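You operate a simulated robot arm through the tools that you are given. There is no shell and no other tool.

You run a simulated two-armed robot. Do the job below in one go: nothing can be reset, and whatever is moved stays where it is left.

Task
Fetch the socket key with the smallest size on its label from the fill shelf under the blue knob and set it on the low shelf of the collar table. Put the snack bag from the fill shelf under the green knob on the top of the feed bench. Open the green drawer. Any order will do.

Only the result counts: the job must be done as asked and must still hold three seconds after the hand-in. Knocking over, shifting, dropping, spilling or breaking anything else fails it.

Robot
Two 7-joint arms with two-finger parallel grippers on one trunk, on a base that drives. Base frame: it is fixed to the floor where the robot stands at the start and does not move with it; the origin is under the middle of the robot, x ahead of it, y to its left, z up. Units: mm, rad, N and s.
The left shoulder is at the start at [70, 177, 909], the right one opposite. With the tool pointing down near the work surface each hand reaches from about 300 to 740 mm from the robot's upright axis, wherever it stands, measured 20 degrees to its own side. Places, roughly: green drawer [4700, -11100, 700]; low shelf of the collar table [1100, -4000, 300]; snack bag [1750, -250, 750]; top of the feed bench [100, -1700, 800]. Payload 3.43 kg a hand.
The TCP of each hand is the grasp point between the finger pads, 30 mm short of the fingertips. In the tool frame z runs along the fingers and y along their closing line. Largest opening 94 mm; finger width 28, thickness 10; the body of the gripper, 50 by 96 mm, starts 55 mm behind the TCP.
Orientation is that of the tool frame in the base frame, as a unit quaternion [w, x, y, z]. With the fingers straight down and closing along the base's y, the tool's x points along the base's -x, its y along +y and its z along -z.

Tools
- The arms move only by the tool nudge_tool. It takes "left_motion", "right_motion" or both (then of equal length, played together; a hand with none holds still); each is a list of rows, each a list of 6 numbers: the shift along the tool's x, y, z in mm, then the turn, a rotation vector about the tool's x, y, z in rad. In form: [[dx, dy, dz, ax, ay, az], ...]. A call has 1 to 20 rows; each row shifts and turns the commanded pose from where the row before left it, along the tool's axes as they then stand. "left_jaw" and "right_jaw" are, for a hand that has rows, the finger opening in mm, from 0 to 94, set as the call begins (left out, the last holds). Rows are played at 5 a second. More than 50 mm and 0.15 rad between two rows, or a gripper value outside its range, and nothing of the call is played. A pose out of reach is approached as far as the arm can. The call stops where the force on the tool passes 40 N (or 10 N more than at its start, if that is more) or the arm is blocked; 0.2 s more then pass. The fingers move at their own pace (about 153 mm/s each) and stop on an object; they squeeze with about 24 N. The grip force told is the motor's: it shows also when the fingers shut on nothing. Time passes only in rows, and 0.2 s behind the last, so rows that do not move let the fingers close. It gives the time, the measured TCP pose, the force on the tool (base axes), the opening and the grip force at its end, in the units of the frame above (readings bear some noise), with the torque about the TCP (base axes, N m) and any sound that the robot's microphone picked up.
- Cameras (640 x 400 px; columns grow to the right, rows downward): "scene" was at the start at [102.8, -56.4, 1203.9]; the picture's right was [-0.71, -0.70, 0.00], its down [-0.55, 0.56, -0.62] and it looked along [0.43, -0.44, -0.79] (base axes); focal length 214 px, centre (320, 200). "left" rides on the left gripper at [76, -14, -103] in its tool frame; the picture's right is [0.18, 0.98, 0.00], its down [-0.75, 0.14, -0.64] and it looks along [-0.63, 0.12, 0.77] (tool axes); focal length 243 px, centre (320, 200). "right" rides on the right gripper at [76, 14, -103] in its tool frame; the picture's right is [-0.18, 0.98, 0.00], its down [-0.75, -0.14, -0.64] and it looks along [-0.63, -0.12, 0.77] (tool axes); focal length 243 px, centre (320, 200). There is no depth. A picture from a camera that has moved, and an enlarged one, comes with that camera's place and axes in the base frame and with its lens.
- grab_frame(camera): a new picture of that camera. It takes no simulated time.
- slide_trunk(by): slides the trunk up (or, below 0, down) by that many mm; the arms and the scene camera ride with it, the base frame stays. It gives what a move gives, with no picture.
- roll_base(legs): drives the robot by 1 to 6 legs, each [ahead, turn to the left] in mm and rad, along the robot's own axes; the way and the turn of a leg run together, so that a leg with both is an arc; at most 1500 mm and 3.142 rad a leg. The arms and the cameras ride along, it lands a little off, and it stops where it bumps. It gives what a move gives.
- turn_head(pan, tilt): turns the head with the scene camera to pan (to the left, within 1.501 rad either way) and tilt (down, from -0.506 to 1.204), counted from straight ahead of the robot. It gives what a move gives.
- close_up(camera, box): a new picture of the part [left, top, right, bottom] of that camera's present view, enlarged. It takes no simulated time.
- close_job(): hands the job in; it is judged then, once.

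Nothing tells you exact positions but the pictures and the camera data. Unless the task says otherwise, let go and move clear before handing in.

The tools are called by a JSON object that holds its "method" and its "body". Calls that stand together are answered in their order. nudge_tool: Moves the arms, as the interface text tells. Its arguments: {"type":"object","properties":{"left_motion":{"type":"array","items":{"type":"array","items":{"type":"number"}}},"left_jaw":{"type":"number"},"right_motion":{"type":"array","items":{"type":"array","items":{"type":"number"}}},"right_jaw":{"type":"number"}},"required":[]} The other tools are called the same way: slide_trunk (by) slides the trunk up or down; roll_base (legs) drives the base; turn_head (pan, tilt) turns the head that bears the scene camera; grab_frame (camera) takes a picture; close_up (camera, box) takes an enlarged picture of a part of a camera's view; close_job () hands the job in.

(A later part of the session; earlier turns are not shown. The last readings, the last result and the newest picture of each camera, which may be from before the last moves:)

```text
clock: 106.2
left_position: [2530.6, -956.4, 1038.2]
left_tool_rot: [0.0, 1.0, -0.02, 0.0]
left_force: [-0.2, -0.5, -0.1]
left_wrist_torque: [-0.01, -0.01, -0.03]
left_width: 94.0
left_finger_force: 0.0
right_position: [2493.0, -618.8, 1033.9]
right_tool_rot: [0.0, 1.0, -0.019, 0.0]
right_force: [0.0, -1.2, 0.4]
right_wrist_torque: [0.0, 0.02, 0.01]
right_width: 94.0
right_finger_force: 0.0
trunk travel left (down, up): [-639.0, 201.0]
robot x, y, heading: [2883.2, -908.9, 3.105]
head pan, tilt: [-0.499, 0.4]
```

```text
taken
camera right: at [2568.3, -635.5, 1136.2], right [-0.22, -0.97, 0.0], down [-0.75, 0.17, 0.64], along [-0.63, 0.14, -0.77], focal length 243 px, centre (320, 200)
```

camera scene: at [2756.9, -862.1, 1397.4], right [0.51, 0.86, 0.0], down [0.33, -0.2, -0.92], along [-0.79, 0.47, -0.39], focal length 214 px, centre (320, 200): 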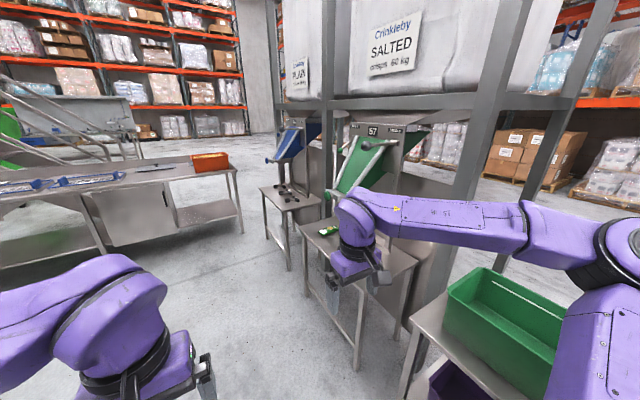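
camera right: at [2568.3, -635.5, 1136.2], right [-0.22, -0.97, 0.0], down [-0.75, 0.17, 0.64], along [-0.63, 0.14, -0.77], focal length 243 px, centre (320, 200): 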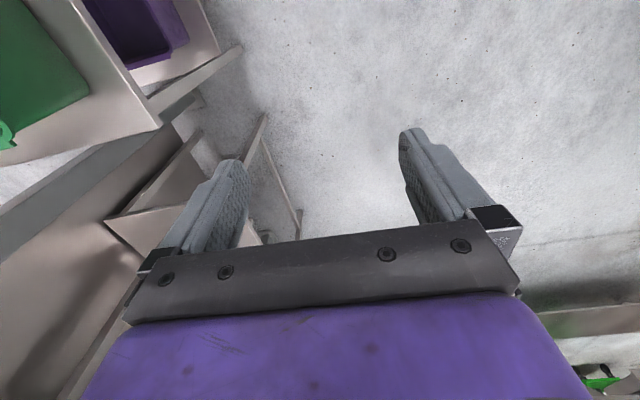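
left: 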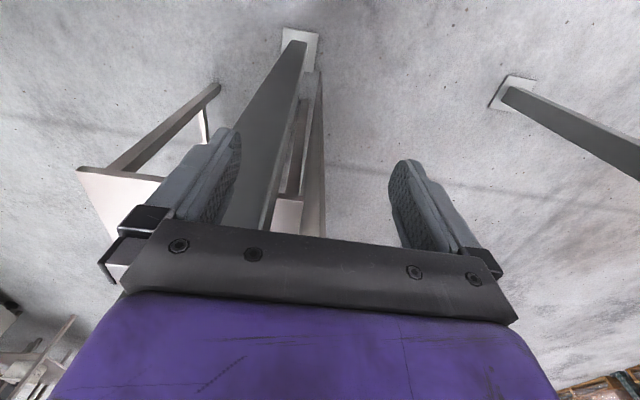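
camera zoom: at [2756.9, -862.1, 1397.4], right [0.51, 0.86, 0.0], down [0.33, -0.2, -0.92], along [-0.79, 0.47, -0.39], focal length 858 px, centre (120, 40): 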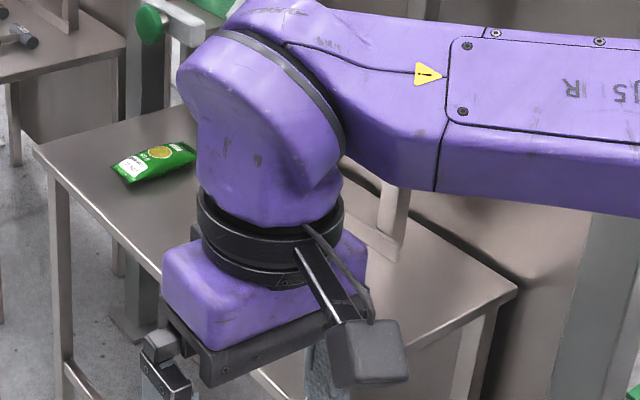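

The green shelf (front edge y≈-330, top z≈650) holds the bag near [1735, -190]; the 26 mm key is near [1128, -188] on the blue shelf. Spout knobs stick out to about y -314, so I'll turn well away from them at y≈-1150 and then face the green shelf.

{"method": "roll_base", "body": {"legs": [[0, 0.273], [1030, 0], [0, -1.807]]}}

{"method": "turn_head", "body": {"pan": 0.0, "tilt": 0.45}}

{"method": "grab_frame", "body": {"camera": "scene"}}

```text
clock: 116.8
left_position: [1814.1, -797.6, 1038.9]
left_tool_rot: [-0.001, -0.706, 0.708, 0.0]
left_force: [0.6, 0.1, -0.1]
left_wrist_torque: [0.0, -0.01, 0.05]
left_width: 94.0
left_finger_force: 0.0
right_position: [2151.2, -747.2, 1034.2]
right_tool_rot: [0.0, -0.707, 0.708, -0.001]
right_force: [-0.6, -0.4, 0.4]
right_wrist_torque: [0.0, 0.0, -0.01]
right_width: 93.9
right_finger_force: 0.0
trunk travel left (down, up): [-639.0, 201.0]
robot x, y, heading: [1875.2, -1151.8, 1.571]
head pan, tilt: [-0.499, 0.4]
```

```text
clock: 117.7
left_position: [1814.9, -797.7, 1039.7]
left_tool_rot: [0.0, -0.707, 0.707, 0.0]
left_force: [-0.1, -0.3, 0.1]
left_wrist_torque: [-0.02, -0.02, -0.03]
left_width: 94.0
left_finger_force: 0.1
right_position: [2150.3, -748.6, 1035.4]
right_tool_rot: [0.0, -0.707, 0.707, 0.0]
right_force: [-0.2, -0.9, 0.4]
right_wrist_torque: [-0.01, -0.01, 0.03]
right_width: 93.9
right_finger_force: 0.0
trunk travel left (down, up): [-639.0, 201.0]
robot x, y, heading: [1875.6, -1152.5, 1.568]
head pan, tilt: [0.0, 0.45]
```

```text
taken
camera scene: at [1875.3, -1012.0, 1392.7], right [1.0, 0.0, 0.0], down [0.0, -0.44, -0.9], along [0.0, 0.9, -0.44], focal length 214 px, centre (320, 200)
```

scene: 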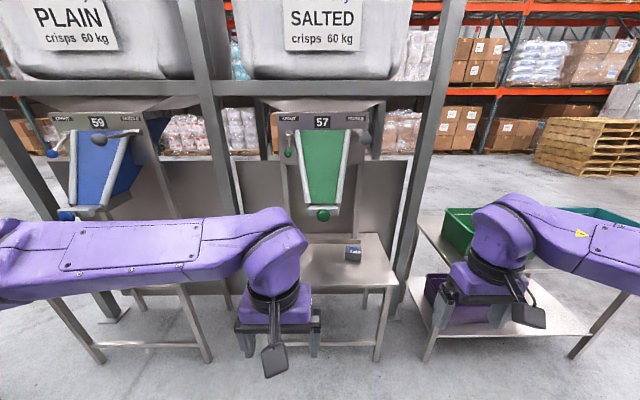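

The green spout is ahead, with a small dark box on the shelf's right part as well; the bag is hidden behind the left arm. I'll zoom and use the wrist camera.

{"method": "close_up", "body": {"camera": "scene", "box": [240, 100, 432, 220]}}

{"method": "close_up", "body": {"camera": "scene", "box": [290, 210, 418, 290]}}

{"method": "grab_frame", "body": {"camera": "left"}}

```text
3.33 times, centred on (336, 160) of scene
camera zoom: at [1875.3, -1012.0, 1392.7], right [1.0, 0.0, 0.0], down [0.0, -0.44, -0.9], along [0.0, 0.9, -0.44], focal length 715 px, centre (267, 333)
```

zoom: 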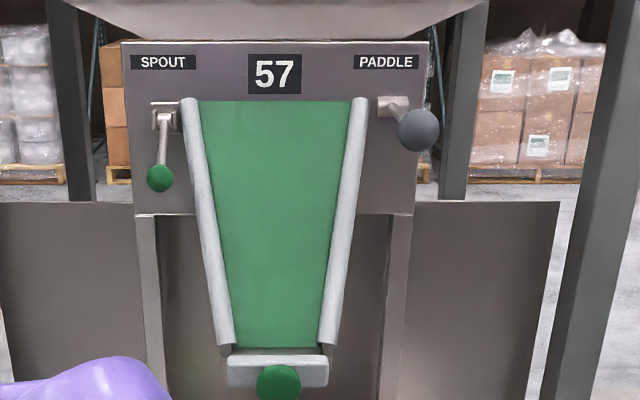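

```text
5.00 times, centred on (354, 250) of scene
camera zoom: at [1875.3, -1012.0, 1392.7], right [1.0, 0.0, 0.0], down [0.0, -0.44, -0.9], along [0.0, 0.9, -0.44], focal length 1072 px, centre (150, -50)
```

zoom: 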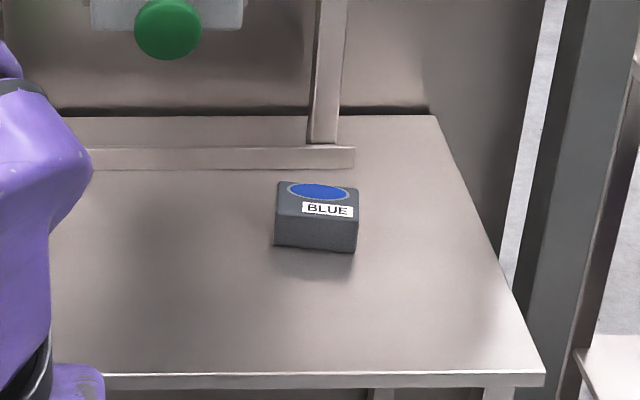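

```text
taken
camera left: at [1828.4, -874.2, 1142.2], right [-0.98, -0.18, 0.0], down [-0.14, 0.75, 0.64], along [-0.12, 0.63, -0.77], focal length 243 px, centre (320, 200)
```

left: 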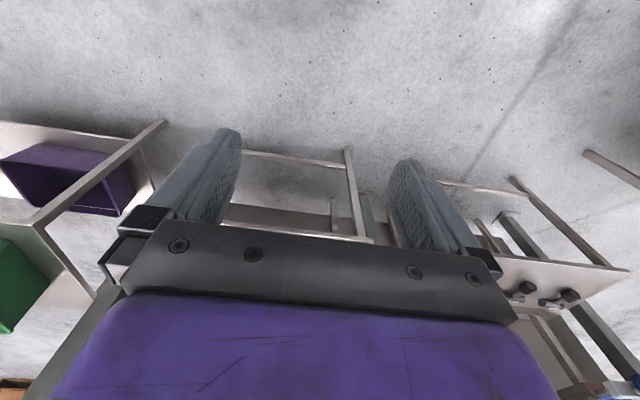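

A puck-like box marked BLUE is also on that shelf and must not be touched. I move the left hand out to the left so the head can see the bag.

{"method": "nudge_tool", "body": {"left_motion": [[0, 40, 0, 0, 0, 0], [0, 50, 0, 0, 0, 0], [0, 50, 0, 0, 0, 0], [0, 50, 0, 0, 0, 0], [0, 50, 0, 0, 0, 0], [0, 20, 0, 0, 0, 0]]}}

{"method": "grab_frame", "body": {"camera": "scene"}}

```text
clock: 119.1
left_position: [1596.9, -795.1, 1040.2]
left_tool_rot: [-0.001, -0.706, 0.708, -0.001]
left_force: [0.0, 0.8, -0.5]
left_wrist_torque: [-0.01, 0.05, 0.01]
left_width: 94.3
left_finger_force: 0.0
left hand out of reach, approached as far as the arm can: row 5, 6
right_position: [2150.7, -747.3, 1033.5]
right_tool_rot: [-0.001, -0.706, 0.708, 0.0]
right_force: [-0.3, 0.0, -0.9]
right_wrist_torque: [-0.02, 0.01, 0.01]
right_width: 94.1
right_finger_force: 0.1
trunk travel left (down, up): [-639.0, 201.0]
robot x, y, heading: [1877.7, -1152.3, 1.568]
head pan, tilt: [0.0, 0.45]
```

```text
taken
camera scene: at [1876.0, -1011.5, 1392.6], right [1.0, 0.0, 0.0], down [0.0, -0.44, -0.9], along [0.0, 0.9, -0.44], focal length 214 px, centre (320, 200)
```

scene: 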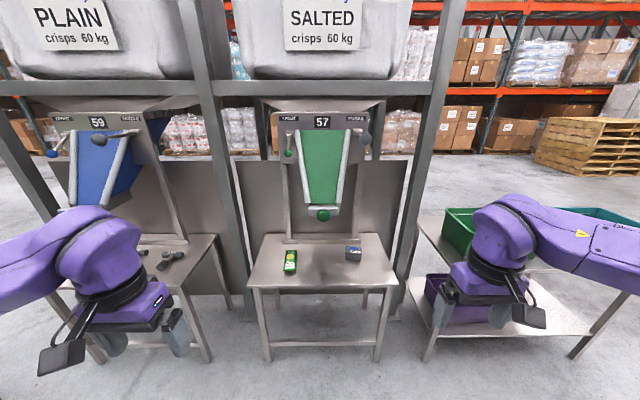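

Now the bag is visible on the left part of the green shelf; I zoom in to get its pose.

{"method": "close_up", "body": {"camera": "scene", "box": [240, 220, 400, 320]}}

{"method": "close_up", "body": {"camera": "scene", "box": [265, 235, 313, 285]}}

{"method": "close_up", "body": {"camera": "scene", "box": [130, 220, 226, 280]}}

```text
4.00 times, centred on (320, 270) of scene
camera zoom: at [1876.0, -1011.5, 1392.6], right [1.0, 0.0, 0.0], down [0.0, -0.44, -0.9], along [0.0, 0.9, -0.44], focal length 858 px, centre (320, -80)
```

zoom: 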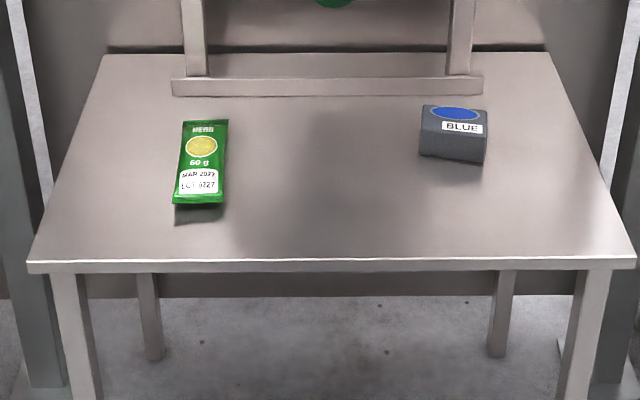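

```text
8.00 times, centred on (289, 260) of scene
camera zoom: at [1876.0, -1011.5, 1392.6], right [1.0, 0.0, 0.0], down [0.0, -0.44, -0.9], along [0.0, 0.9, -0.44], focal length 1716 px, centre (568, -280)
```

zoom: 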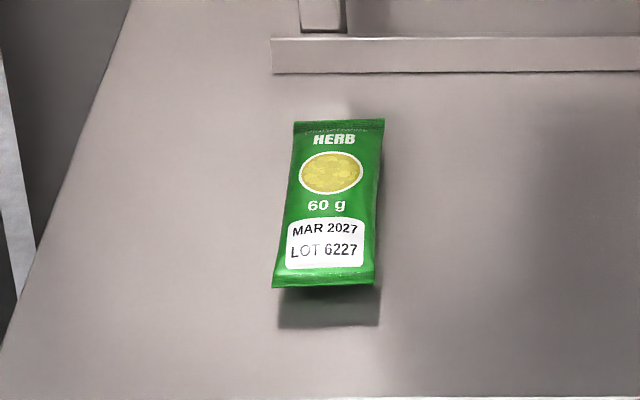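

```text
6.67 times, centred on (178, 250) of scene
camera zoom: at [1876.0, -1011.5, 1392.6], right [1.0, 0.0, 0.0], down [0.0, -0.44, -0.9], along [0.0, 0.9, -0.44], focal length 1430 px, centre (1267, -133)
```

zoom: 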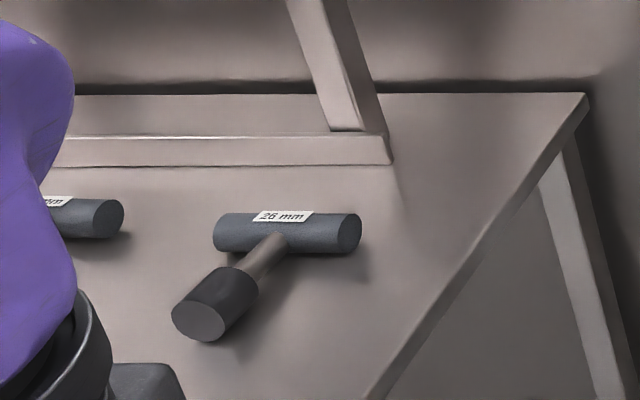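

The bag (HERB 60 g, about 57 x 150 mm, long side along y) lies near [1731, -178] on the shelf at z≈640. I lower the trunk, bring the left hand in line with the bag, and roll up to the shelf.

{"method": "slide_trunk", "body": {"by": -150}}

{"method": "nudge_tool", "body": {"left_motion": [[0, -40, 0, 0, 0, 0], [0, -40, 0, 0, 0, 0], [0, -40, 0, 0, 0, 0]]}}

```text
clock: 120.9
left_position: [1596.3, -795.9, 890.2]
left_tool_rot: [0.0, -0.707, 0.708, 0.0]
left_force: [0.1, 0.3, 0.2]
left_wrist_torque: [-0.02, -0.03, -0.01]
left_width: 94.3
left_finger_force: 0.1
right_position: [2149.1, -747.8, 883.7]
right_tool_rot: [0.0, -0.707, 0.707, 0.0]
right_force: [-0.5, -0.5, 0.4]
right_wrist_torque: [0.0, 0.01, 0.01]
right_width: 94.0
right_finger_force: 0.0
trunk travel left (down, up): [-489.0, 351.0]
robot x, y, heading: [1875.4, -1152.7, 1.571]
head pan, tilt: [0.0, 0.45]
```

```text
clock: 121.7
left_position: [1716.5, -795.1, 889.2]
left_tool_rot: [0.0, -0.706, 0.708, 0.0]
left_force: [-0.9, -0.4, 0.9]
left_wrist_torque: [0.04, 0.06, 0.04]
left_width: 94.1
left_finger_force: 0.1
right_position: [2152.6, -748.1, 882.6]
right_tool_rot: [-0.001, -0.707, 0.707, 0.001]
right_force: [0.2, 0.8, 0.2]
right_wrist_torque: [0.03, 0.02, 0.02]
right_width: 94.2
right_finger_force: 0.1
trunk travel left (down, up): [-489.0, 351.0]
robot x, y, heading: [1874.4, -1151.7, 1.57]
head pan, tilt: [0.0, 0.45]
```

The left hand is at x≈1717. Now I roll 330 mm toward the shelf and look with the wrist camera.

{"method": "roll_base", "body": {"legs": [[330, 0]]}}

{"method": "nudge_tool", "body": {"left_motion": [[-20, 0, 40, 0, 0, 0], [-20, 0, 40, 0, 0, 0], [-20, 0, 30, 0, 0, 0]]}}

{"method": "grab_frame", "body": {"camera": "left"}}

{"method": "grab_frame", "body": {"camera": "scene"}}

```text
clock: 123.8
left_position: [1713.8, -468.6, 887.4]
left_tool_rot: [0.0, 0.707, -0.707, -0.001]
left_force: [0.2, -0.4, 0.1]
left_wrist_torque: [-0.03, 0.0, 0.06]
left_width: 93.9
left_finger_force: 0.1
right_position: [2149.6, -420.7, 884.9]
right_tool_rot: [0.001, 0.708, -0.707, 0.0]
right_force: [0.0, -0.2, 0.3]
right_wrist_torque: [0.0, -0.02, 0.02]
right_width: 94.0
right_finger_force: 0.0
trunk travel left (down, up): [-489.0, 351.0]
robot x, y, heading: [1875.6, -823.3, 1.57]
head pan, tilt: [0.0, 0.45]
```

```text
clock: 124.6
left_position: [1714.9, -411.4, 780.3]
left_tool_rot: [0.0, -0.707, 0.707, 0.0]
left_force: [-0.5, 0.0, 0.2]
left_wrist_torque: [-0.02, -0.02, 0.03]
left_width: 94.0
left_finger_force: 0.1
right_position: [2148.6, -420.3, 883.4]
right_tool_rot: [0.001, 0.708, -0.707, 0.001]
right_force: [0.4, -0.4, 0.1]
right_wrist_torque: [-0.03, 0.01, 0.0]
right_width: 93.8
right_finger_force: 0.2
trunk travel left (down, up): [-489.0, 351.0]
robot x, y, heading: [1872.7, -827.8, 1.568]
head pan, tilt: [0.0, 0.45]
```

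```text
taken
camera left: at [1729.0, -486.0, 883.0], right [-0.98, -0.18, 0.0], down [-0.14, 0.75, 0.64], along [-0.12, 0.63, -0.77], focal length 243 px, centre (320, 200)
```

left: 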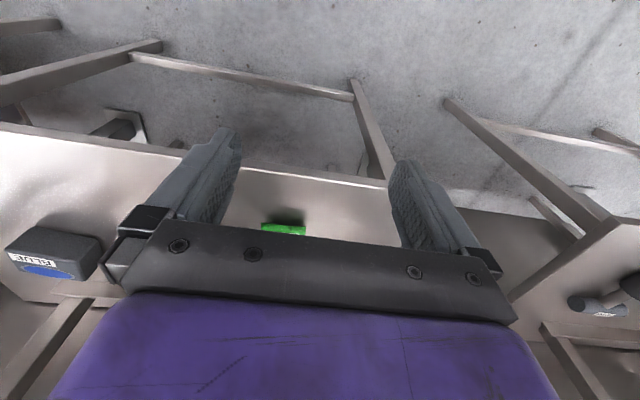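

```text
taken
camera scene: at [1874.8, -685.3, 1242.6], right [1.0, 0.0, 0.0], down [0.0, -0.44, -0.9], along [0.0, 0.9, -0.44], focal length 214 px, centre (320, 200)
```

scene: 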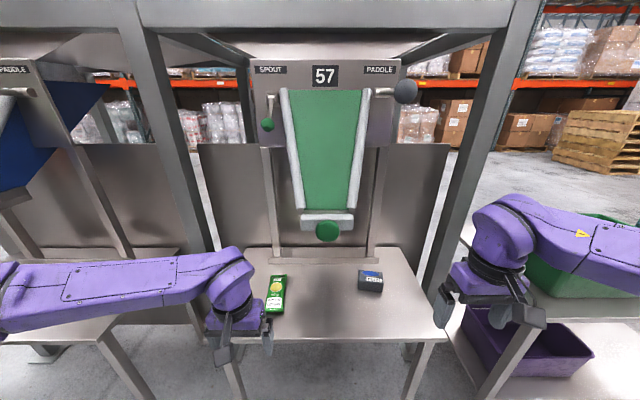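

The bag is just ahead of the left hand. I zoom once more for a second sight line on bag and shelf height.

{"method": "close_up", "body": {"camera": "scene", "box": [232, 250, 328, 310]}}

{"method": "close_up", "body": {"camera": "left", "box": [220, 150, 420, 275]}}

{"method": "close_up", "body": {"camera": "scene", "box": [210, 235, 450, 385]}}

```text
6.67 times, centred on (280, 280) of scene
camera zoom: at [1874.8, -685.3, 1242.6], right [1.0, 0.0, 0.0], down [0.0, -0.44, -0.9], along [0.0, 0.9, -0.44], focal length 1430 px, centre (587, -333)
```

zoom: 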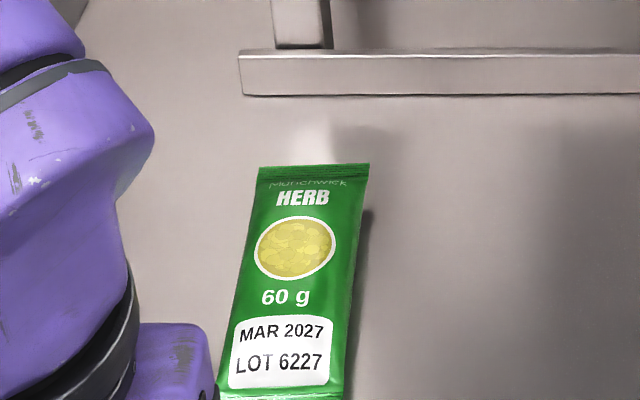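

```text
3.20 times, centred on (320, 212) of left
camera zoom: at [1729.0, -486.0, 883.0], right [-0.98, -0.18, 0.0], down [-0.14, 0.75, 0.64], along [-0.12, 0.63, -0.77], focal length 776 px, centre (320, 160)
```

zoom: 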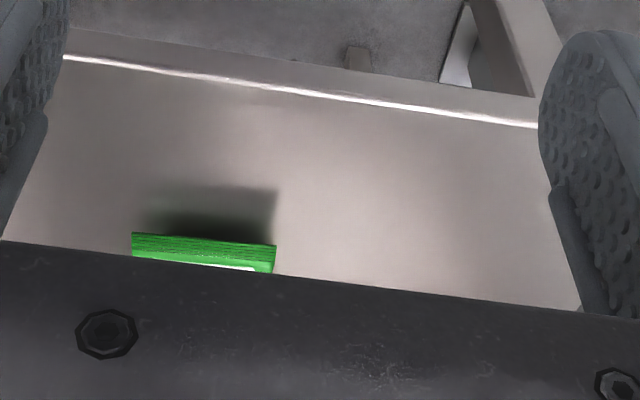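

```text
2.67 times, centred on (330, 310) of scene
camera zoom: at [1874.8, -685.3, 1242.6], right [1.0, 0.0, 0.0], down [0.0, -0.44, -0.9], along [0.0, 0.9, -0.44], focal length 572 px, centre (293, -93)
```

zoom: 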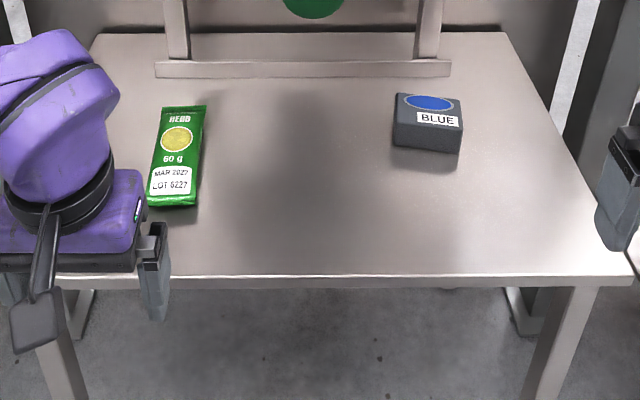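

Both views agree: bag centre ≈[1731, -168], its end seams at z≈650, shelf at z≈640, long axis turned about 5° from y. I align the left hand, go over the bag at safe height and then down.

{"method": "nudge_tool", "body": {"left_motion": [[0, 0, 0, 0, 0, -0.085], [-40.1, -6.2, 0, 0, 0, 0], [-40.1, -6.2, 0, 0, 0, 0], [-40.1, -6.2, 0, 0, 0, 0], [-40.1, -6.2, 0, 0, 0, 0], [-40.1, -6.2, 0, 0, 0, 0], [-40.1, -6.2, 0, 0, 0, 0]], "left_jaw": 94}}

{"method": "grab_frame", "body": {"camera": "scene"}}

{"method": "grab_frame", "body": {"camera": "left"}}

```text
clock: 126.2
left_position: [1730.1, -196.4, 777.3]
left_tool_rot: [0.001, 0.736, -0.677, 0.0]
left_force: [-0.3, -0.5, -0.5]
left_wrist_torque: [0.02, -0.01, 0.0]
left_width: 94.1
left_finger_force: 0.1
left hand out of reach, approached as far as the arm can: row 7
right_position: [2149.2, -421.6, 884.0]
right_tool_rot: [0.0, 0.708, -0.706, 0.0]
right_force: [-0.4, 0.0, -0.3]
right_wrist_torque: [0.01, 0.02, -0.01]
right_width: 94.1
right_finger_force: 0.1
trunk travel left (down, up): [-489.0, 351.0]
robot x, y, heading: [1875.0, -827.1, 1.569]
head pan, tilt: [0.0, 0.45]
```

```text
taken
camera scene: at [1874.4, -687.1, 1242.8], right [1.0, 0.0, 0.0], down [0.0, -0.43, -0.9], along [0.0, 0.9, -0.43], focal length 214 px, centre (320, 200)
```

scene: 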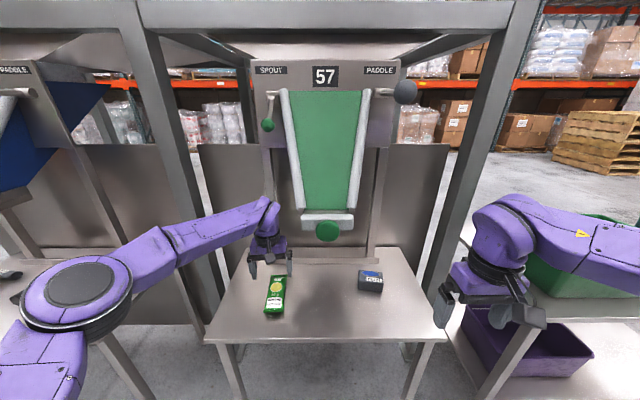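

```text
taken
camera left: at [1750.5, -271.7, 880.3], right [-0.96, -0.27, 0.0], down [-0.2, 0.74, 0.64], along [-0.17, 0.62, -0.77], focal length 243 px, centre (320, 200)
```

left: 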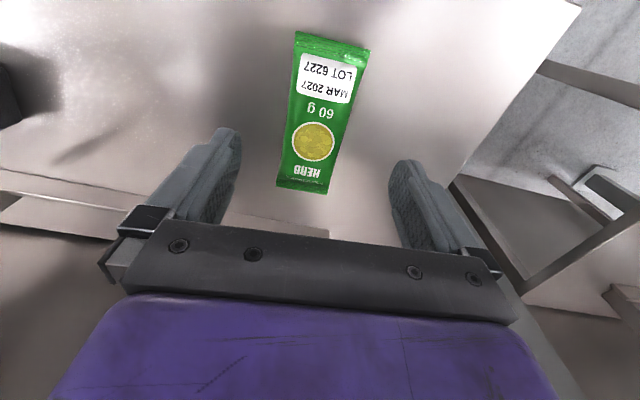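

The arm hits its reach limit about 28 mm short, so I pull the hand back 60 mm, roll 90 mm closer, and retry.

{"method": "nudge_tool", "body": {"left_motion": [[30, 0, 0, 0, 0, 0], [30, 0, 0, 0, 0, 0]]}}

{"method": "roll_base", "body": {"legs": [[90, 0]]}}

{"method": "grab_frame", "body": {"camera": "left"}}

{"method": "close_up", "body": {"camera": "left", "box": [200, 0, 420, 240]}}

```text
clock: 126.8
left_position: [1735.0, -256.6, 777.8]
left_tool_rot: [-0.001, 0.737, -0.676, 0.0]
left_force: [0.5, -0.3, -0.5]
left_wrist_torque: [0.04, 0.01, 0.03]
left_width: 94.1
left_finger_force: 0.1
right_position: [2148.2, -421.7, 884.0]
right_tool_rot: [-0.001, 0.707, -0.707, 0.0]
right_force: [0.2, -0.7, -0.5]
right_wrist_torque: [0.02, -0.03, 0.0]
right_width: 94.0
right_finger_force: 0.0
trunk travel left (down, up): [-489.0, 351.0]
robot x, y, heading: [1875.4, -825.9, 1.574]
head pan, tilt: [0.0, 0.45]
```

```text
clock: 127.9
left_position: [1734.8, -165.9, 776.8]
left_tool_rot: [0.0, 0.736, -0.676, 0.001]
left_force: [-0.3, 0.2, 0.4]
left_wrist_torque: [-0.05, -0.01, -0.01]
left_width: 94.2
left_finger_force: 0.0
right_position: [2149.0, -331.2, 882.2]
right_tool_rot: [0.001, 0.708, -0.707, 0.0]
right_force: [0.0, 0.5, -0.1]
right_wrist_torque: [-0.03, -0.01, 0.01]
right_width: 94.0
right_finger_force: 0.1
trunk travel left (down, up): [-489.0, 351.0]
robot x, y, heading: [1873.9, -735.6, 1.576]
head pan, tilt: [0.0, 0.45]
```

```text
taken
camera left: at [1755.1, -240.6, 880.5], right [-0.96, -0.27, 0.0], down [-0.2, 0.74, 0.64], along [-0.17, 0.62, -0.77], focal length 243 px, centre (320, 200)
```

left: 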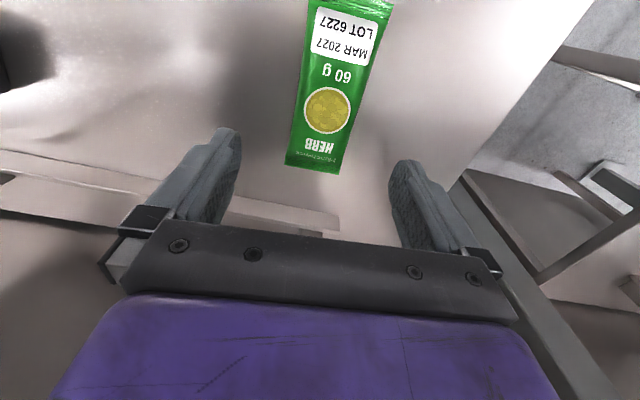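

```text
1.67 times, centred on (310, 120) of left
camera zoom: at [1755.1, -240.6, 880.5], right [-0.96, -0.27, 0.0], down [-0.2, 0.74, 0.64], along [-0.17, 0.62, -0.77], focal length 404 px, centre (337, 333)
```

zoom: 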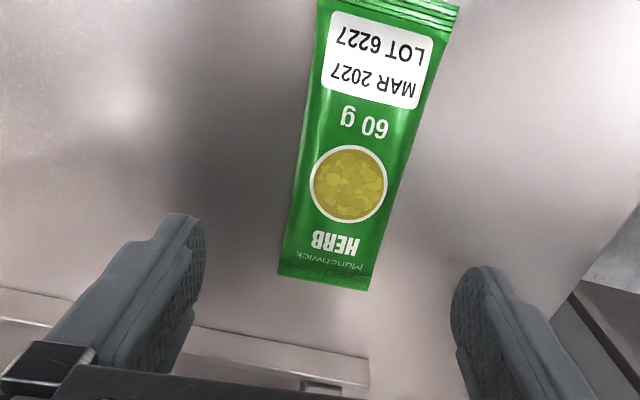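

The wrist view confirms the bag centre at about [1730, -170], so the hand is well placed. I shift 5 mm left and descend to just above the shelf.

{"method": "nudge_tool", "body": {"left_motion": [[2, 5, 20, 0, 0, 0], [0, 0, 25, 0, 0, 0], [0, 0, 25, 0, 0, 0], [0, 0, 20, 0, 0, 0], [0, 0, 8, 0, 0, 0]]}}

{"method": "grab_frame", "body": {"camera": "left"}}

{"method": "close_up", "body": {"camera": "scene", "box": [200, 220, 360, 320]}}

```text
clock: 129.1
left_position: [1729.4, -169.2, 679.9]
left_tool_rot: [0.0, 0.736, -0.677, 0.0]
left_force: [0.6, 0.6, 0.9]
left_wrist_torque: [0.0, -0.01, 0.01]
left_width: 94.0
left_finger_force: 0.1
right_position: [2149.5, -332.3, 884.7]
right_tool_rot: [0.001, 0.708, -0.706, 0.0]
right_force: [-1.3, 0.2, -0.4]
right_wrist_torque: [-0.01, 0.01, -0.02]
right_width: 93.8
right_finger_force: 0.1
trunk travel left (down, up): [-489.0, 351.0]
robot x, y, heading: [1875.2, -735.1, 1.57]
head pan, tilt: [0.0, 0.45]
```

```text
taken
camera left: at [1749.9, -243.5, 782.4], right [-0.96, -0.27, 0.0], down [-0.2, 0.74, 0.64], along [-0.17, 0.62, -0.77], focal length 243 px, centre (320, 200)
```

left: 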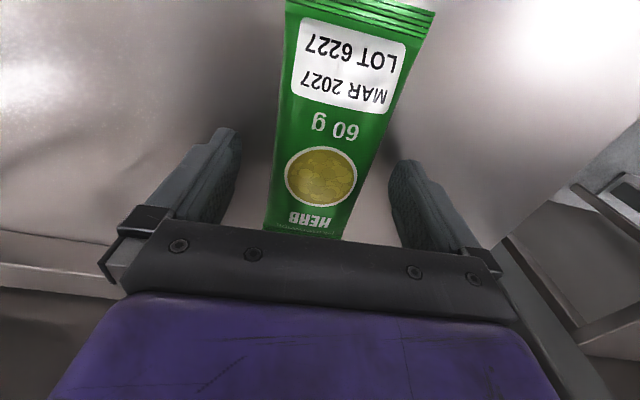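

```text
4.00 times, centred on (280, 270) of scene
camera zoom: at [1874.8, -596.7, 1242.7], right [1.0, 0.0, 0.0], down [0.0, -0.44, -0.9], along [0.0, 0.9, -0.44], focal length 858 px, centre (480, -80)
```

zoom: 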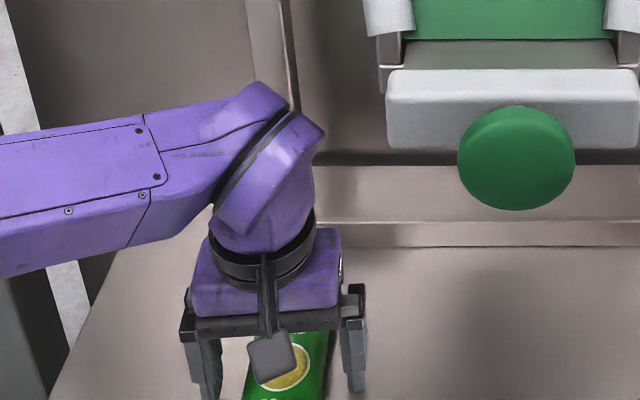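

The fingers straddle the bag. I lower 5 mm more and then close.

{"method": "nudge_tool", "body": {"left_motion": [[0, 0, 3, 0, 0, 0], [0, 0, 3, 0, 0, 0]]}}

{"method": "nudge_tool", "body": {"left_motion": [[0, 0, 0, 0, 0, 0], [0, 0, 0, 0, 0, 0], [0, 0, 0, 0, 0, 0], [0, 0, 0, 0, 0, 0], [0, 0, 0, 0, 0, 0]], "left_jaw": 30}}

```text
clock: 129.7
left_position: [1729.3, -168.2, 674.7]
left_tool_rot: [0.0, 0.736, -0.676, 0.0]
left_force: [0.5, -0.5, -0.1]
left_wrist_torque: [-0.06, 0.0, -0.03]
left_width: 94.0
left_finger_force: 0.1
right_position: [2148.6, -332.3, 883.7]
right_tool_rot: [0.0, 0.708, -0.706, 0.001]
right_force: [-0.3, -1.3, 0.1]
right_wrist_torque: [-0.02, -0.01, -0.01]
right_width: 94.0
right_finger_force: 0.2
trunk travel left (down, up): [-489.0, 351.0]
robot x, y, heading: [1875.9, -736.7, 1.572]
head pan, tilt: [0.0, 0.45]
```

```text
clock: 130.9
left_position: [1729.1, -169.4, 672.7]
left_tool_rot: [0.001, 0.737, -0.676, 0.0]
left_force: [0.0, -0.3, 0.4]
left_wrist_torque: [0.02, 0.01, 0.0]
left_width: 59.2
left_finger_force: 24.1
right_position: [2148.4, -332.7, 883.3]
right_tool_rot: [0.001, 0.708, -0.706, 0.0]
right_force: [0.5, -0.5, -0.5]
right_wrist_torque: [0.04, 0.01, 0.0]
right_width: 93.9
right_finger_force: 0.0
trunk travel left (down, up): [-489.0, 351.0]
robot x, y, heading: [1875.0, -734.1, 1.574]
head pan, tilt: [0.0, 0.45]
```

The bag is gripped at 59 mm width with 24 N. I lift it slowly and check.

{"method": "nudge_tool", "body": {"left_motion": [[0, 0, -5, 0, 0, 0], [0, 0, -10, 0, 0, 0], [0, 0, -15, 0, 0, 0], [0, 0, -20, 0, 0, 0], [0, 0, -20, 0, 0, 0]]}}

{"method": "grab_frame", "body": {"camera": "left"}}

{"method": "grab_frame", "body": {"camera": "scene"}}

```text
clock: 132.1
left_position: [1728.8, -170.9, 744.2]
left_tool_rot: [0.0, 0.737, -0.676, 0.0]
left_force: [-1.0, 0.5, 0.4]
left_wrist_torque: [0.0, -0.02, 0.0]
left_width: 30.0
left_finger_force: 0.0
right_position: [2149.9, -332.3, 883.6]
right_tool_rot: [0.0, 0.708, -0.706, 0.001]
right_force: [-0.3, 0.0, -0.1]
right_wrist_torque: [0.02, 0.01, -0.01]
right_width: 94.1
right_finger_force: 0.1
trunk travel left (down, up): [-489.0, 351.0]
robot x, y, heading: [1873.8, -735.6, 1.571]
head pan, tilt: [0.0, 0.45]
```

```text
taken
camera left: at [1750.1, -244.3, 847.1], right [-0.96, -0.27, 0.0], down [-0.2, 0.74, 0.64], along [-0.17, 0.62, -0.77], focal length 243 px, centre (320, 200)
```

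left: 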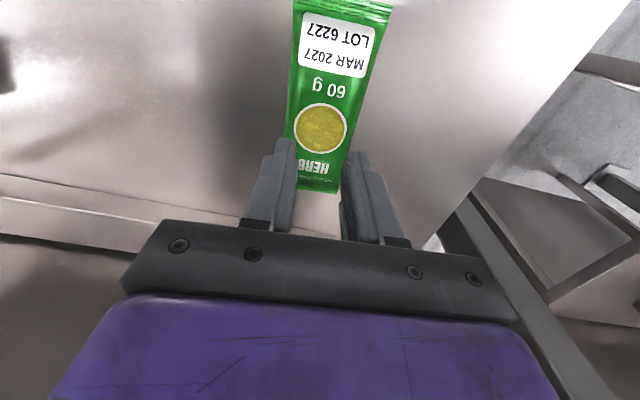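

```text
taken
camera scene: at [1874.9, -597.0, 1242.7], right [1.0, 0.0, 0.0], down [0.0, -0.44, -0.9], along [0.0, 0.9, -0.44], focal length 214 px, centre (320, 200)
```

scene: 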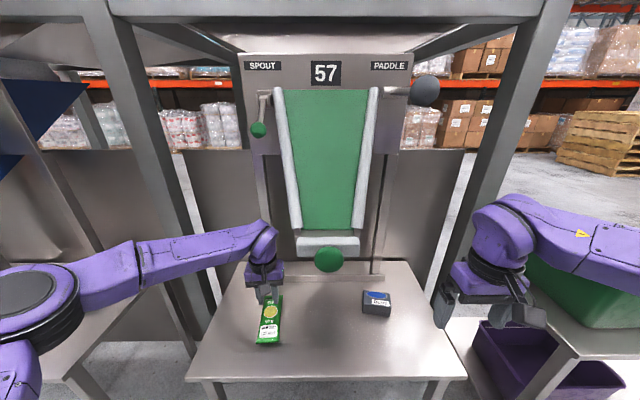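

The fingers slid off the bag as I lifted: the grip was too high on its rounded sides. I reopen and go lower, down to contact with the shelf, before gripping again.

{"method": "nudge_tool", "body": {"left_motion": [[0, 0, 0, 0, 0, 0], [0, 0, 0, 0, 0, 0], [0, 0, 20, 0, 0, 0], [0, 0, 20, 0, 0, 0], [0, 0, 20, 0, 0, 0], [0, 0, 9, 0, 0, 0]], "left_jaw": 94}}

{"method": "nudge_tool", "body": {"left_motion": [[0, 0, 2, 0, 0, 0], [0, 0, 2, 0, 0, 0]]}}

{"method": "grab_frame", "body": {"camera": "left"}}

```text
clock: 133.5
left_position: [1731.1, -169.1, 675.9]
left_tool_rot: [-0.001, 0.736, -0.677, -0.001]
left_force: [-1.3, 0.0, -0.1]
left_wrist_torque: [0.03, -0.01, 0.0]
left_width: 93.9
left_finger_force: 0.0
right_position: [2148.6, -333.3, 883.1]
right_tool_rot: [0.0, 0.708, -0.707, 0.0]
right_force: [-0.8, -0.2, 0.4]
right_wrist_torque: [0.03, -0.04, 0.02]
right_width: 94.0
right_finger_force: 0.0
trunk travel left (down, up): [-489.0, 351.0]
robot x, y, heading: [1872.7, -734.3, 1.573]
head pan, tilt: [0.0, 0.45]
```

```text
clock: 134.1
left_position: [1729.6, -170.3, 672.0]
left_tool_rot: [0.0, 0.737, -0.676, 0.0]
left_force: [-0.1, 0.6, -0.5]
left_wrist_torque: [0.02, -0.03, 0.01]
left_width: 94.2
left_finger_force: 0.1
right_position: [2148.6, -331.9, 883.7]
right_tool_rot: [0.0, 0.707, -0.707, 0.001]
right_force: [0.4, -0.3, -0.8]
right_wrist_torque: [-0.03, 0.03, 0.01]
right_width: 94.2
right_finger_force: 0.1
trunk travel left (down, up): [-489.0, 351.0]
robot x, y, heading: [1871.0, -736.0, 1.567]
head pan, tilt: [0.0, 0.45]
```

```text
taken
camera left: at [1750.6, -244.3, 774.3], right [-0.96, -0.27, 0.0], down [-0.2, 0.74, 0.64], along [-0.17, 0.62, -0.77], focal length 243 px, centre (320, 200)
```

left: 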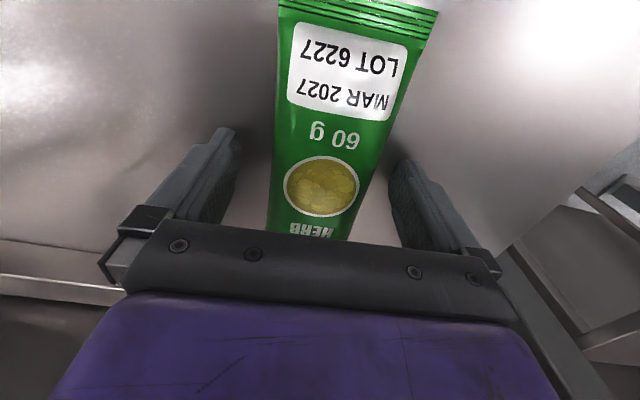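

Still no contact; I keep lowering in small steps and watch the vertical force.

{"method": "nudge_tool", "body": {"left_motion": [[0, 0, 2, 0, 0, 0], [0, 0, 1, 0, 0, 0]]}}

{"method": "nudge_tool", "body": {"left_motion": [[0, 0, 2, 0, 0, 0]]}}

```text
clock: 134.7
left_position: [1730.4, -170.0, 670.5]
left_tool_rot: [0.0, 0.736, -0.677, -0.001]
left_force: [-2.4, -3.4, 11.2]
left_wrist_torque: [-0.26, 0.48, -0.01]
left_width: 93.8
left_finger_force: 0.0
right_position: [2148.1, -333.1, 884.5]
right_tool_rot: [0.001, 0.707, -0.707, 0.0]
right_force: [-0.2, 0.0, -0.1]
right_wrist_torque: [0.01, 0.0, 0.0]
right_width: 94.0
right_finger_force: 0.1
trunk travel left (down, up): [-489.0, 351.0]
robot x, y, heading: [1875.5, -736.6, 1.576]
head pan, tilt: [0.0, 0.45]
```

```text
clock: 135.1
left_position: [1730.6, -169.6, 669.4]
left_tool_rot: [-0.003, 0.737, -0.676, -0.003]
left_force: [-3.9, -0.7, 28.3]
left_wrist_torque: [-0.5, 1.45, -0.08]
left_width: 94.0
left_finger_force: 0.1
right_position: [2149.4, -334.4, 886.0]
right_tool_rot: [0.0, 0.707, -0.707, -0.001]
right_force: [0.1, -1.1, -0.1]
right_wrist_torque: [0.03, 0.01, 0.03]
right_width: 94.1
right_finger_force: 0.0
trunk travel left (down, up): [-489.0, 351.0]
robot x, y, heading: [1875.7, -734.8, 1.573]
head pan, tilt: [0.0, 0.45]
```

Contact with the shelf at TCP z≈670 (shelf z = 640). I back off 1 mm and close again with the tips right at the shelf, then lift a few millimetres and check.

{"method": "nudge_tool", "body": {"left_motion": [[0, 0, -1.5, 0, 0, 0], [0, 0, 0, 0, 0, 0]]}}

{"method": "nudge_tool", "body": {"left_motion": [[0, 0, 0, 0, 0, 0], [0, 0, 0, 0, 0, 0], [0, 0, 0, 0, 0, 0], [0, 0, 0, 0, 0, 0], [0, 0, 0, 0, 0, 0]], "left_jaw": 0}}

{"method": "grab_frame", "body": {"camera": "left"}}

```text
clock: 135.7
left_position: [1730.0, -168.8, 670.3]
left_tool_rot: [-0.002, 0.737, -0.675, -0.002]
left_force: [-6.1, 2.9, 28.4]
left_wrist_torque: [-0.37, 0.91, 0.3]
left_width: 93.9
left_finger_force: 0.0
right_position: [2150.3, -333.9, 884.5]
right_tool_rot: [0.0, 0.708, -0.706, -0.001]
right_force: [0.4, 0.4, -0.2]
right_wrist_torque: [0.0, 0.02, -0.04]
right_width: 94.0
right_finger_force: 0.1
trunk travel left (down, up): [-489.0, 351.0]
robot x, y, heading: [1874.9, -736.0, 1.572]
head pan, tilt: [0.0, 0.45]
```

```text
clock: 136.9
left_position: [1730.5, -169.6, 669.5]
left_tool_rot: [-0.002, 0.736, -0.676, -0.002]
left_force: [-9.4, 0.1, 32.3]
left_wrist_torque: [-0.46, 0.64, -0.4]
left_width: 59.2
left_finger_force: 23.6
right_position: [2149.1, -334.1, 886.0]
right_tool_rot: [-0.001, 0.708, -0.706, -0.001]
right_force: [1.1, 1.1, 0.4]
right_wrist_torque: [0.0, -0.01, 0.02]
right_width: 94.0
right_finger_force: 0.0
trunk travel left (down, up): [-489.0, 351.0]
robot x, y, heading: [1876.2, -737.5, 1.573]
head pan, tilt: [0.0, 0.45]
```

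```text
taken
camera left: at [1750.6, -245.7, 772.9], right [-0.96, -0.27, 0.0], down [-0.21, 0.74, 0.65], along [-0.17, 0.62, -0.76], focal length 243 px, centre (320, 200)
```

left: 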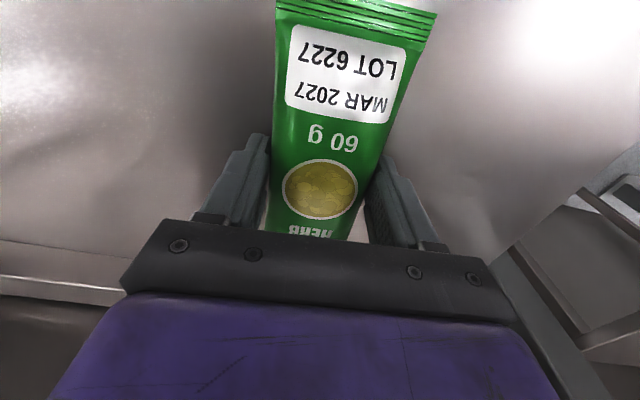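

Gripped at 59.2 mm with the tips on the shelf. I lift slowly in millimetre steps.

{"method": "nudge_tool", "body": {"left_motion": [[0, 0, -2, 0, 0, 0], [0, 0, -2, 0, 0, 0], [0, 0, -2, 0, 0, 0], [0, 0, -2, 0, 0, 0], [0, 0, -2, 0, 0, 0]]}}

{"method": "nudge_tool", "body": {"left_motion": [[0, 0, -2, 0, 0, 0], [0, 0, -2, 0, 0, 0], [0, 0, -2, 0, 0, 0], [0, 0, -2, 0, 0, 0], [0, 0, -2, 0, 0, 0]]}}

{"method": "grab_frame", "body": {"camera": "left"}}

```text
clock: 138.1
left_position: [1730.4, -168.6, 677.1]
left_tool_rot: [0.001, 0.737, -0.676, 0.001]
left_force: [-0.2, -0.4, -0.9]
left_wrist_torque: [-0.02, 0.03, -0.01]
left_width: 59.3
left_finger_force: 24.5
right_position: [2150.5, -332.3, 883.8]
right_tool_rot: [0.0, 0.708, -0.707, 0.001]
right_force: [-0.3, 0.1, 0.2]
right_wrist_torque: [0.01, 0.0, 0.01]
right_width: 94.1
right_finger_force: 0.1
trunk travel left (down, up): [-489.0, 351.0]
robot x, y, heading: [1879.1, -738.6, 1.57]
head pan, tilt: [0.0, 0.45]
```

```text
clock: 139.3
left_position: [1729.8, -169.5, 686.5]
left_tool_rot: [0.0, 0.736, -0.677, 0.0]
left_force: [0.0, 0.3, -0.6]
left_wrist_torque: [-0.02, 0.0, 0.0]
left_width: 58.7
left_finger_force: 24.2
right_position: [2149.1, -331.3, 884.0]
right_tool_rot: [0.001, 0.708, -0.706, 0.0]
right_force: [-0.5, -0.2, 0.4]
right_wrist_torque: [0.01, 0.0, -0.01]
right_width: 94.2
right_finger_force: 0.0
trunk travel left (down, up): [-489.0, 351.0]
robot x, y, heading: [1874.4, -739.1, 1.57]
head pan, tilt: [0.0, 0.45]
```

```text
taken
camera left: at [1750.4, -244.3, 790.1], right [-0.96, -0.27, 0.0], down [-0.2, 0.74, 0.64], along [-0.17, 0.62, -0.77], focal length 243 px, centre (320, 200)
```

left: 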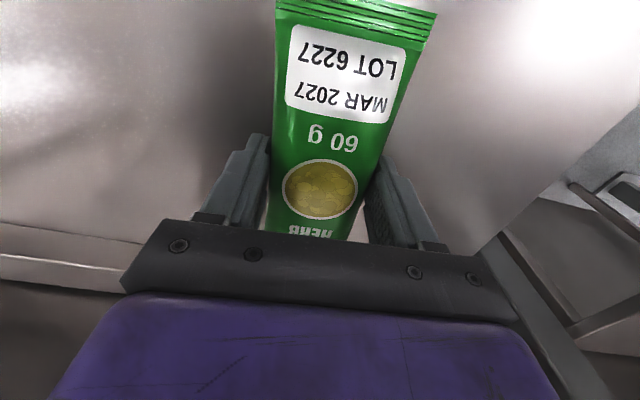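

The bag is now coming up with the hand. I continue slowly.

{"method": "nudge_tool", "body": {"left_motion": [[0, 0, -2, 0, 0, 0], [0, 0, -2, 0, 0, 0], [0, 0, -2, 0, 0, 0], [0, 0, -2, 0, 0, 0], [0, 0, -2, 0, 0, 0], [0, 0, -3, 0, 0, 0], [0, 0, -3, 0, 0, 0], [0, 0, -3, 0, 0, 0], [0, 0, -3, 0, 0, 0], [0, 0, -3, 0, 0, 0]]}}

{"method": "grab_frame", "body": {"camera": "left"}}

{"method": "close_up", "body": {"camera": "scene", "box": [200, 220, 360, 380]}}

```text
clock: 141.5
left_position: [1730.1, -169.2, 713.0]
left_tool_rot: [0.0, 0.736, -0.677, 0.0]
left_force: [-0.5, -0.1, -0.1]
left_wrist_torque: [0.01, -0.01, 0.01]
left_width: 59.0
left_finger_force: 23.9
right_position: [2149.5, -331.5, 883.8]
right_tool_rot: [0.001, 0.708, -0.706, 0.001]
right_force: [-0.8, -0.7, -0.6]
right_wrist_torque: [-0.01, 0.04, 0.02]
right_width: 94.1
right_finger_force: 0.1
trunk travel left (down, up): [-489.0, 351.0]
robot x, y, heading: [1875.0, -734.9, 1.573]
head pan, tilt: [0.0, 0.45]
```

```text
taken
camera left: at [1750.7, -244.6, 815.4], right [-0.96, -0.27, 0.0], down [-0.2, 0.74, 0.64], along [-0.17, 0.62, -0.77], focal length 243 px, centre (320, 200)
```

left: 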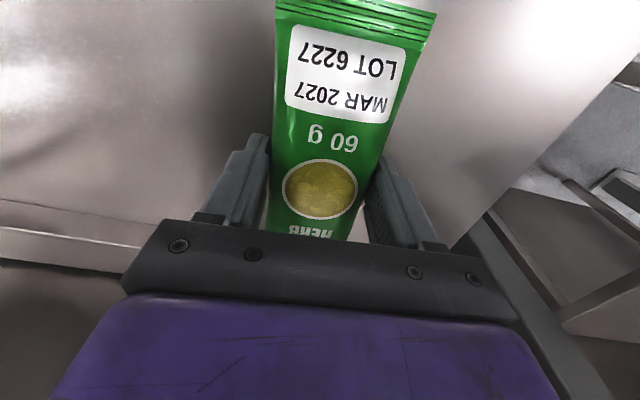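

```text
2.50 times, centred on (280, 300) of scene
camera zoom: at [1874.7, -596.6, 1242.7], right [1.0, 0.0, 0.0], down [0.0, -0.44, -0.9], along [0.0, 0.9, -0.44], focal length 536 px, centre (420, -50)
```

zoom: 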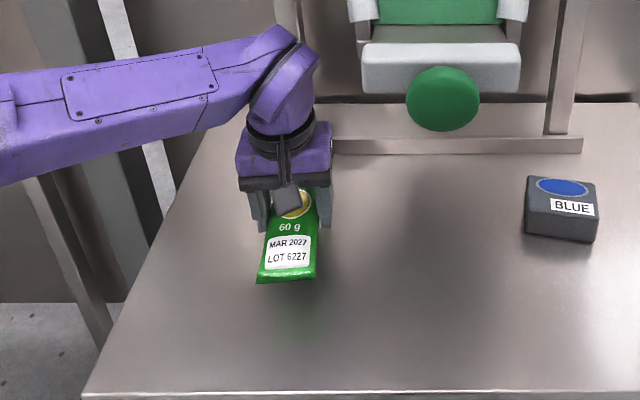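

The bag is clearly off the shelf and held. I raise it further and draw the hand back toward the robot gently.

{"method": "nudge_tool", "body": {"left_motion": [[0, 0, -3, 0, 0, 0], [0, 0, -4, 0, 0, 0], [0, 0, -5, 0, 0, 0], [0, 0, -6, 0, 0, 0], [0, 0, -6, 0, 0, 0], [0, 0, -6, 0, 0, 0], [0, 0, -6, 0, 0, 0], [0, 0, -6, 0, 0, 0], [0, 0, -6, 0, 0, 0], [0, 0, -6, 0, 0, 0], [0, 0, -4, 0, 0, 0], [0, 0, -2, 0, 0, 0]]}}

{"method": "nudge_tool", "body": {"left_motion": [[2, 0, 0, 0, 0, 0], [4, 0, 0, 0, 0, 0], [6, 0, 0, 0, 0, 0], [8, 0, 0, 0, 0, 0], [10, 0, 0, 0, 0, 0], [10, 0, 0, 0, 0, 0], [10, 0, 0, 0, 0, 0], [10, 0, 0, 0, 0, 0], [12, 0, 0, 0, 0, 0], [12, 0, 0, 0, 0, 0], [12, 0, 0, 0, 0, 0], [12, 0, 0, 0, 0, 0], [12, 0, 0, 0, 0, 0], [12, 0, 0, 0, 0, 0], [12, 0, 0, 0, 0, 0], [12, 0, 0, 0, 0, 0], [10, 0, 0, 0, 0, 0], [8, 0, 0, 0, 0, 0], [6, 0, 0, 0, 0, 0], [4, 0, 0, 0, 0, 0]]}}

{"method": "grab_frame", "body": {"camera": "left"}}

```text
clock: 144.1
left_position: [1729.4, -169.2, 772.4]
left_tool_rot: [0.001, 0.737, -0.676, 0.0]
left_force: [-0.3, -0.2, -0.3]
left_wrist_torque: [-0.05, 0.02, -0.03]
left_width: 59.1
left_finger_force: 23.8
right_position: [2149.2, -332.2, 883.3]
right_tool_rot: [0.001, 0.708, -0.706, 0.001]
right_force: [-0.2, -0.3, -0.3]
right_wrist_torque: [-0.01, 0.0, 0.0]
right_width: 94.2
right_finger_force: 0.1
trunk travel left (down, up): [-489.0, 351.0]
robot x, y, heading: [1872.1, -738.1, 1.572]
head pan, tilt: [0.0, 0.45]
```

```text
clock: 148.3
left_position: [1744.1, -352.2, 771.9]
left_tool_rot: [0.0, 0.737, -0.676, 0.0]
left_force: [0.0, -0.1, -1.5]
left_wrist_torque: [0.02, 0.03, 0.02]
left_width: 59.4
left_finger_force: 23.4
right_position: [2150.0, -332.3, 883.6]
right_tool_rot: [0.002, 0.707, -0.707, 0.0]
right_force: [-0.5, -0.5, -0.4]
right_wrist_torque: [-0.02, -0.02, 0.02]
right_width: 94.1
right_finger_force: 0.1
trunk travel left (down, up): [-489.0, 351.0]
robot x, y, heading: [1875.5, -736.0, 1.565]
head pan, tilt: [0.0, 0.45]
```

```text
taken
camera left: at [1766.2, -427.7, 875.1], right [-0.96, -0.27, 0.0], down [-0.2, 0.74, 0.64], along [-0.17, 0.62, -0.77], focal length 243 px, centre (320, 200)
```

left: 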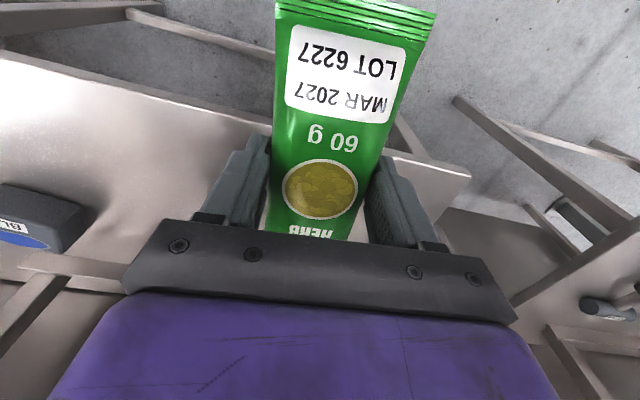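

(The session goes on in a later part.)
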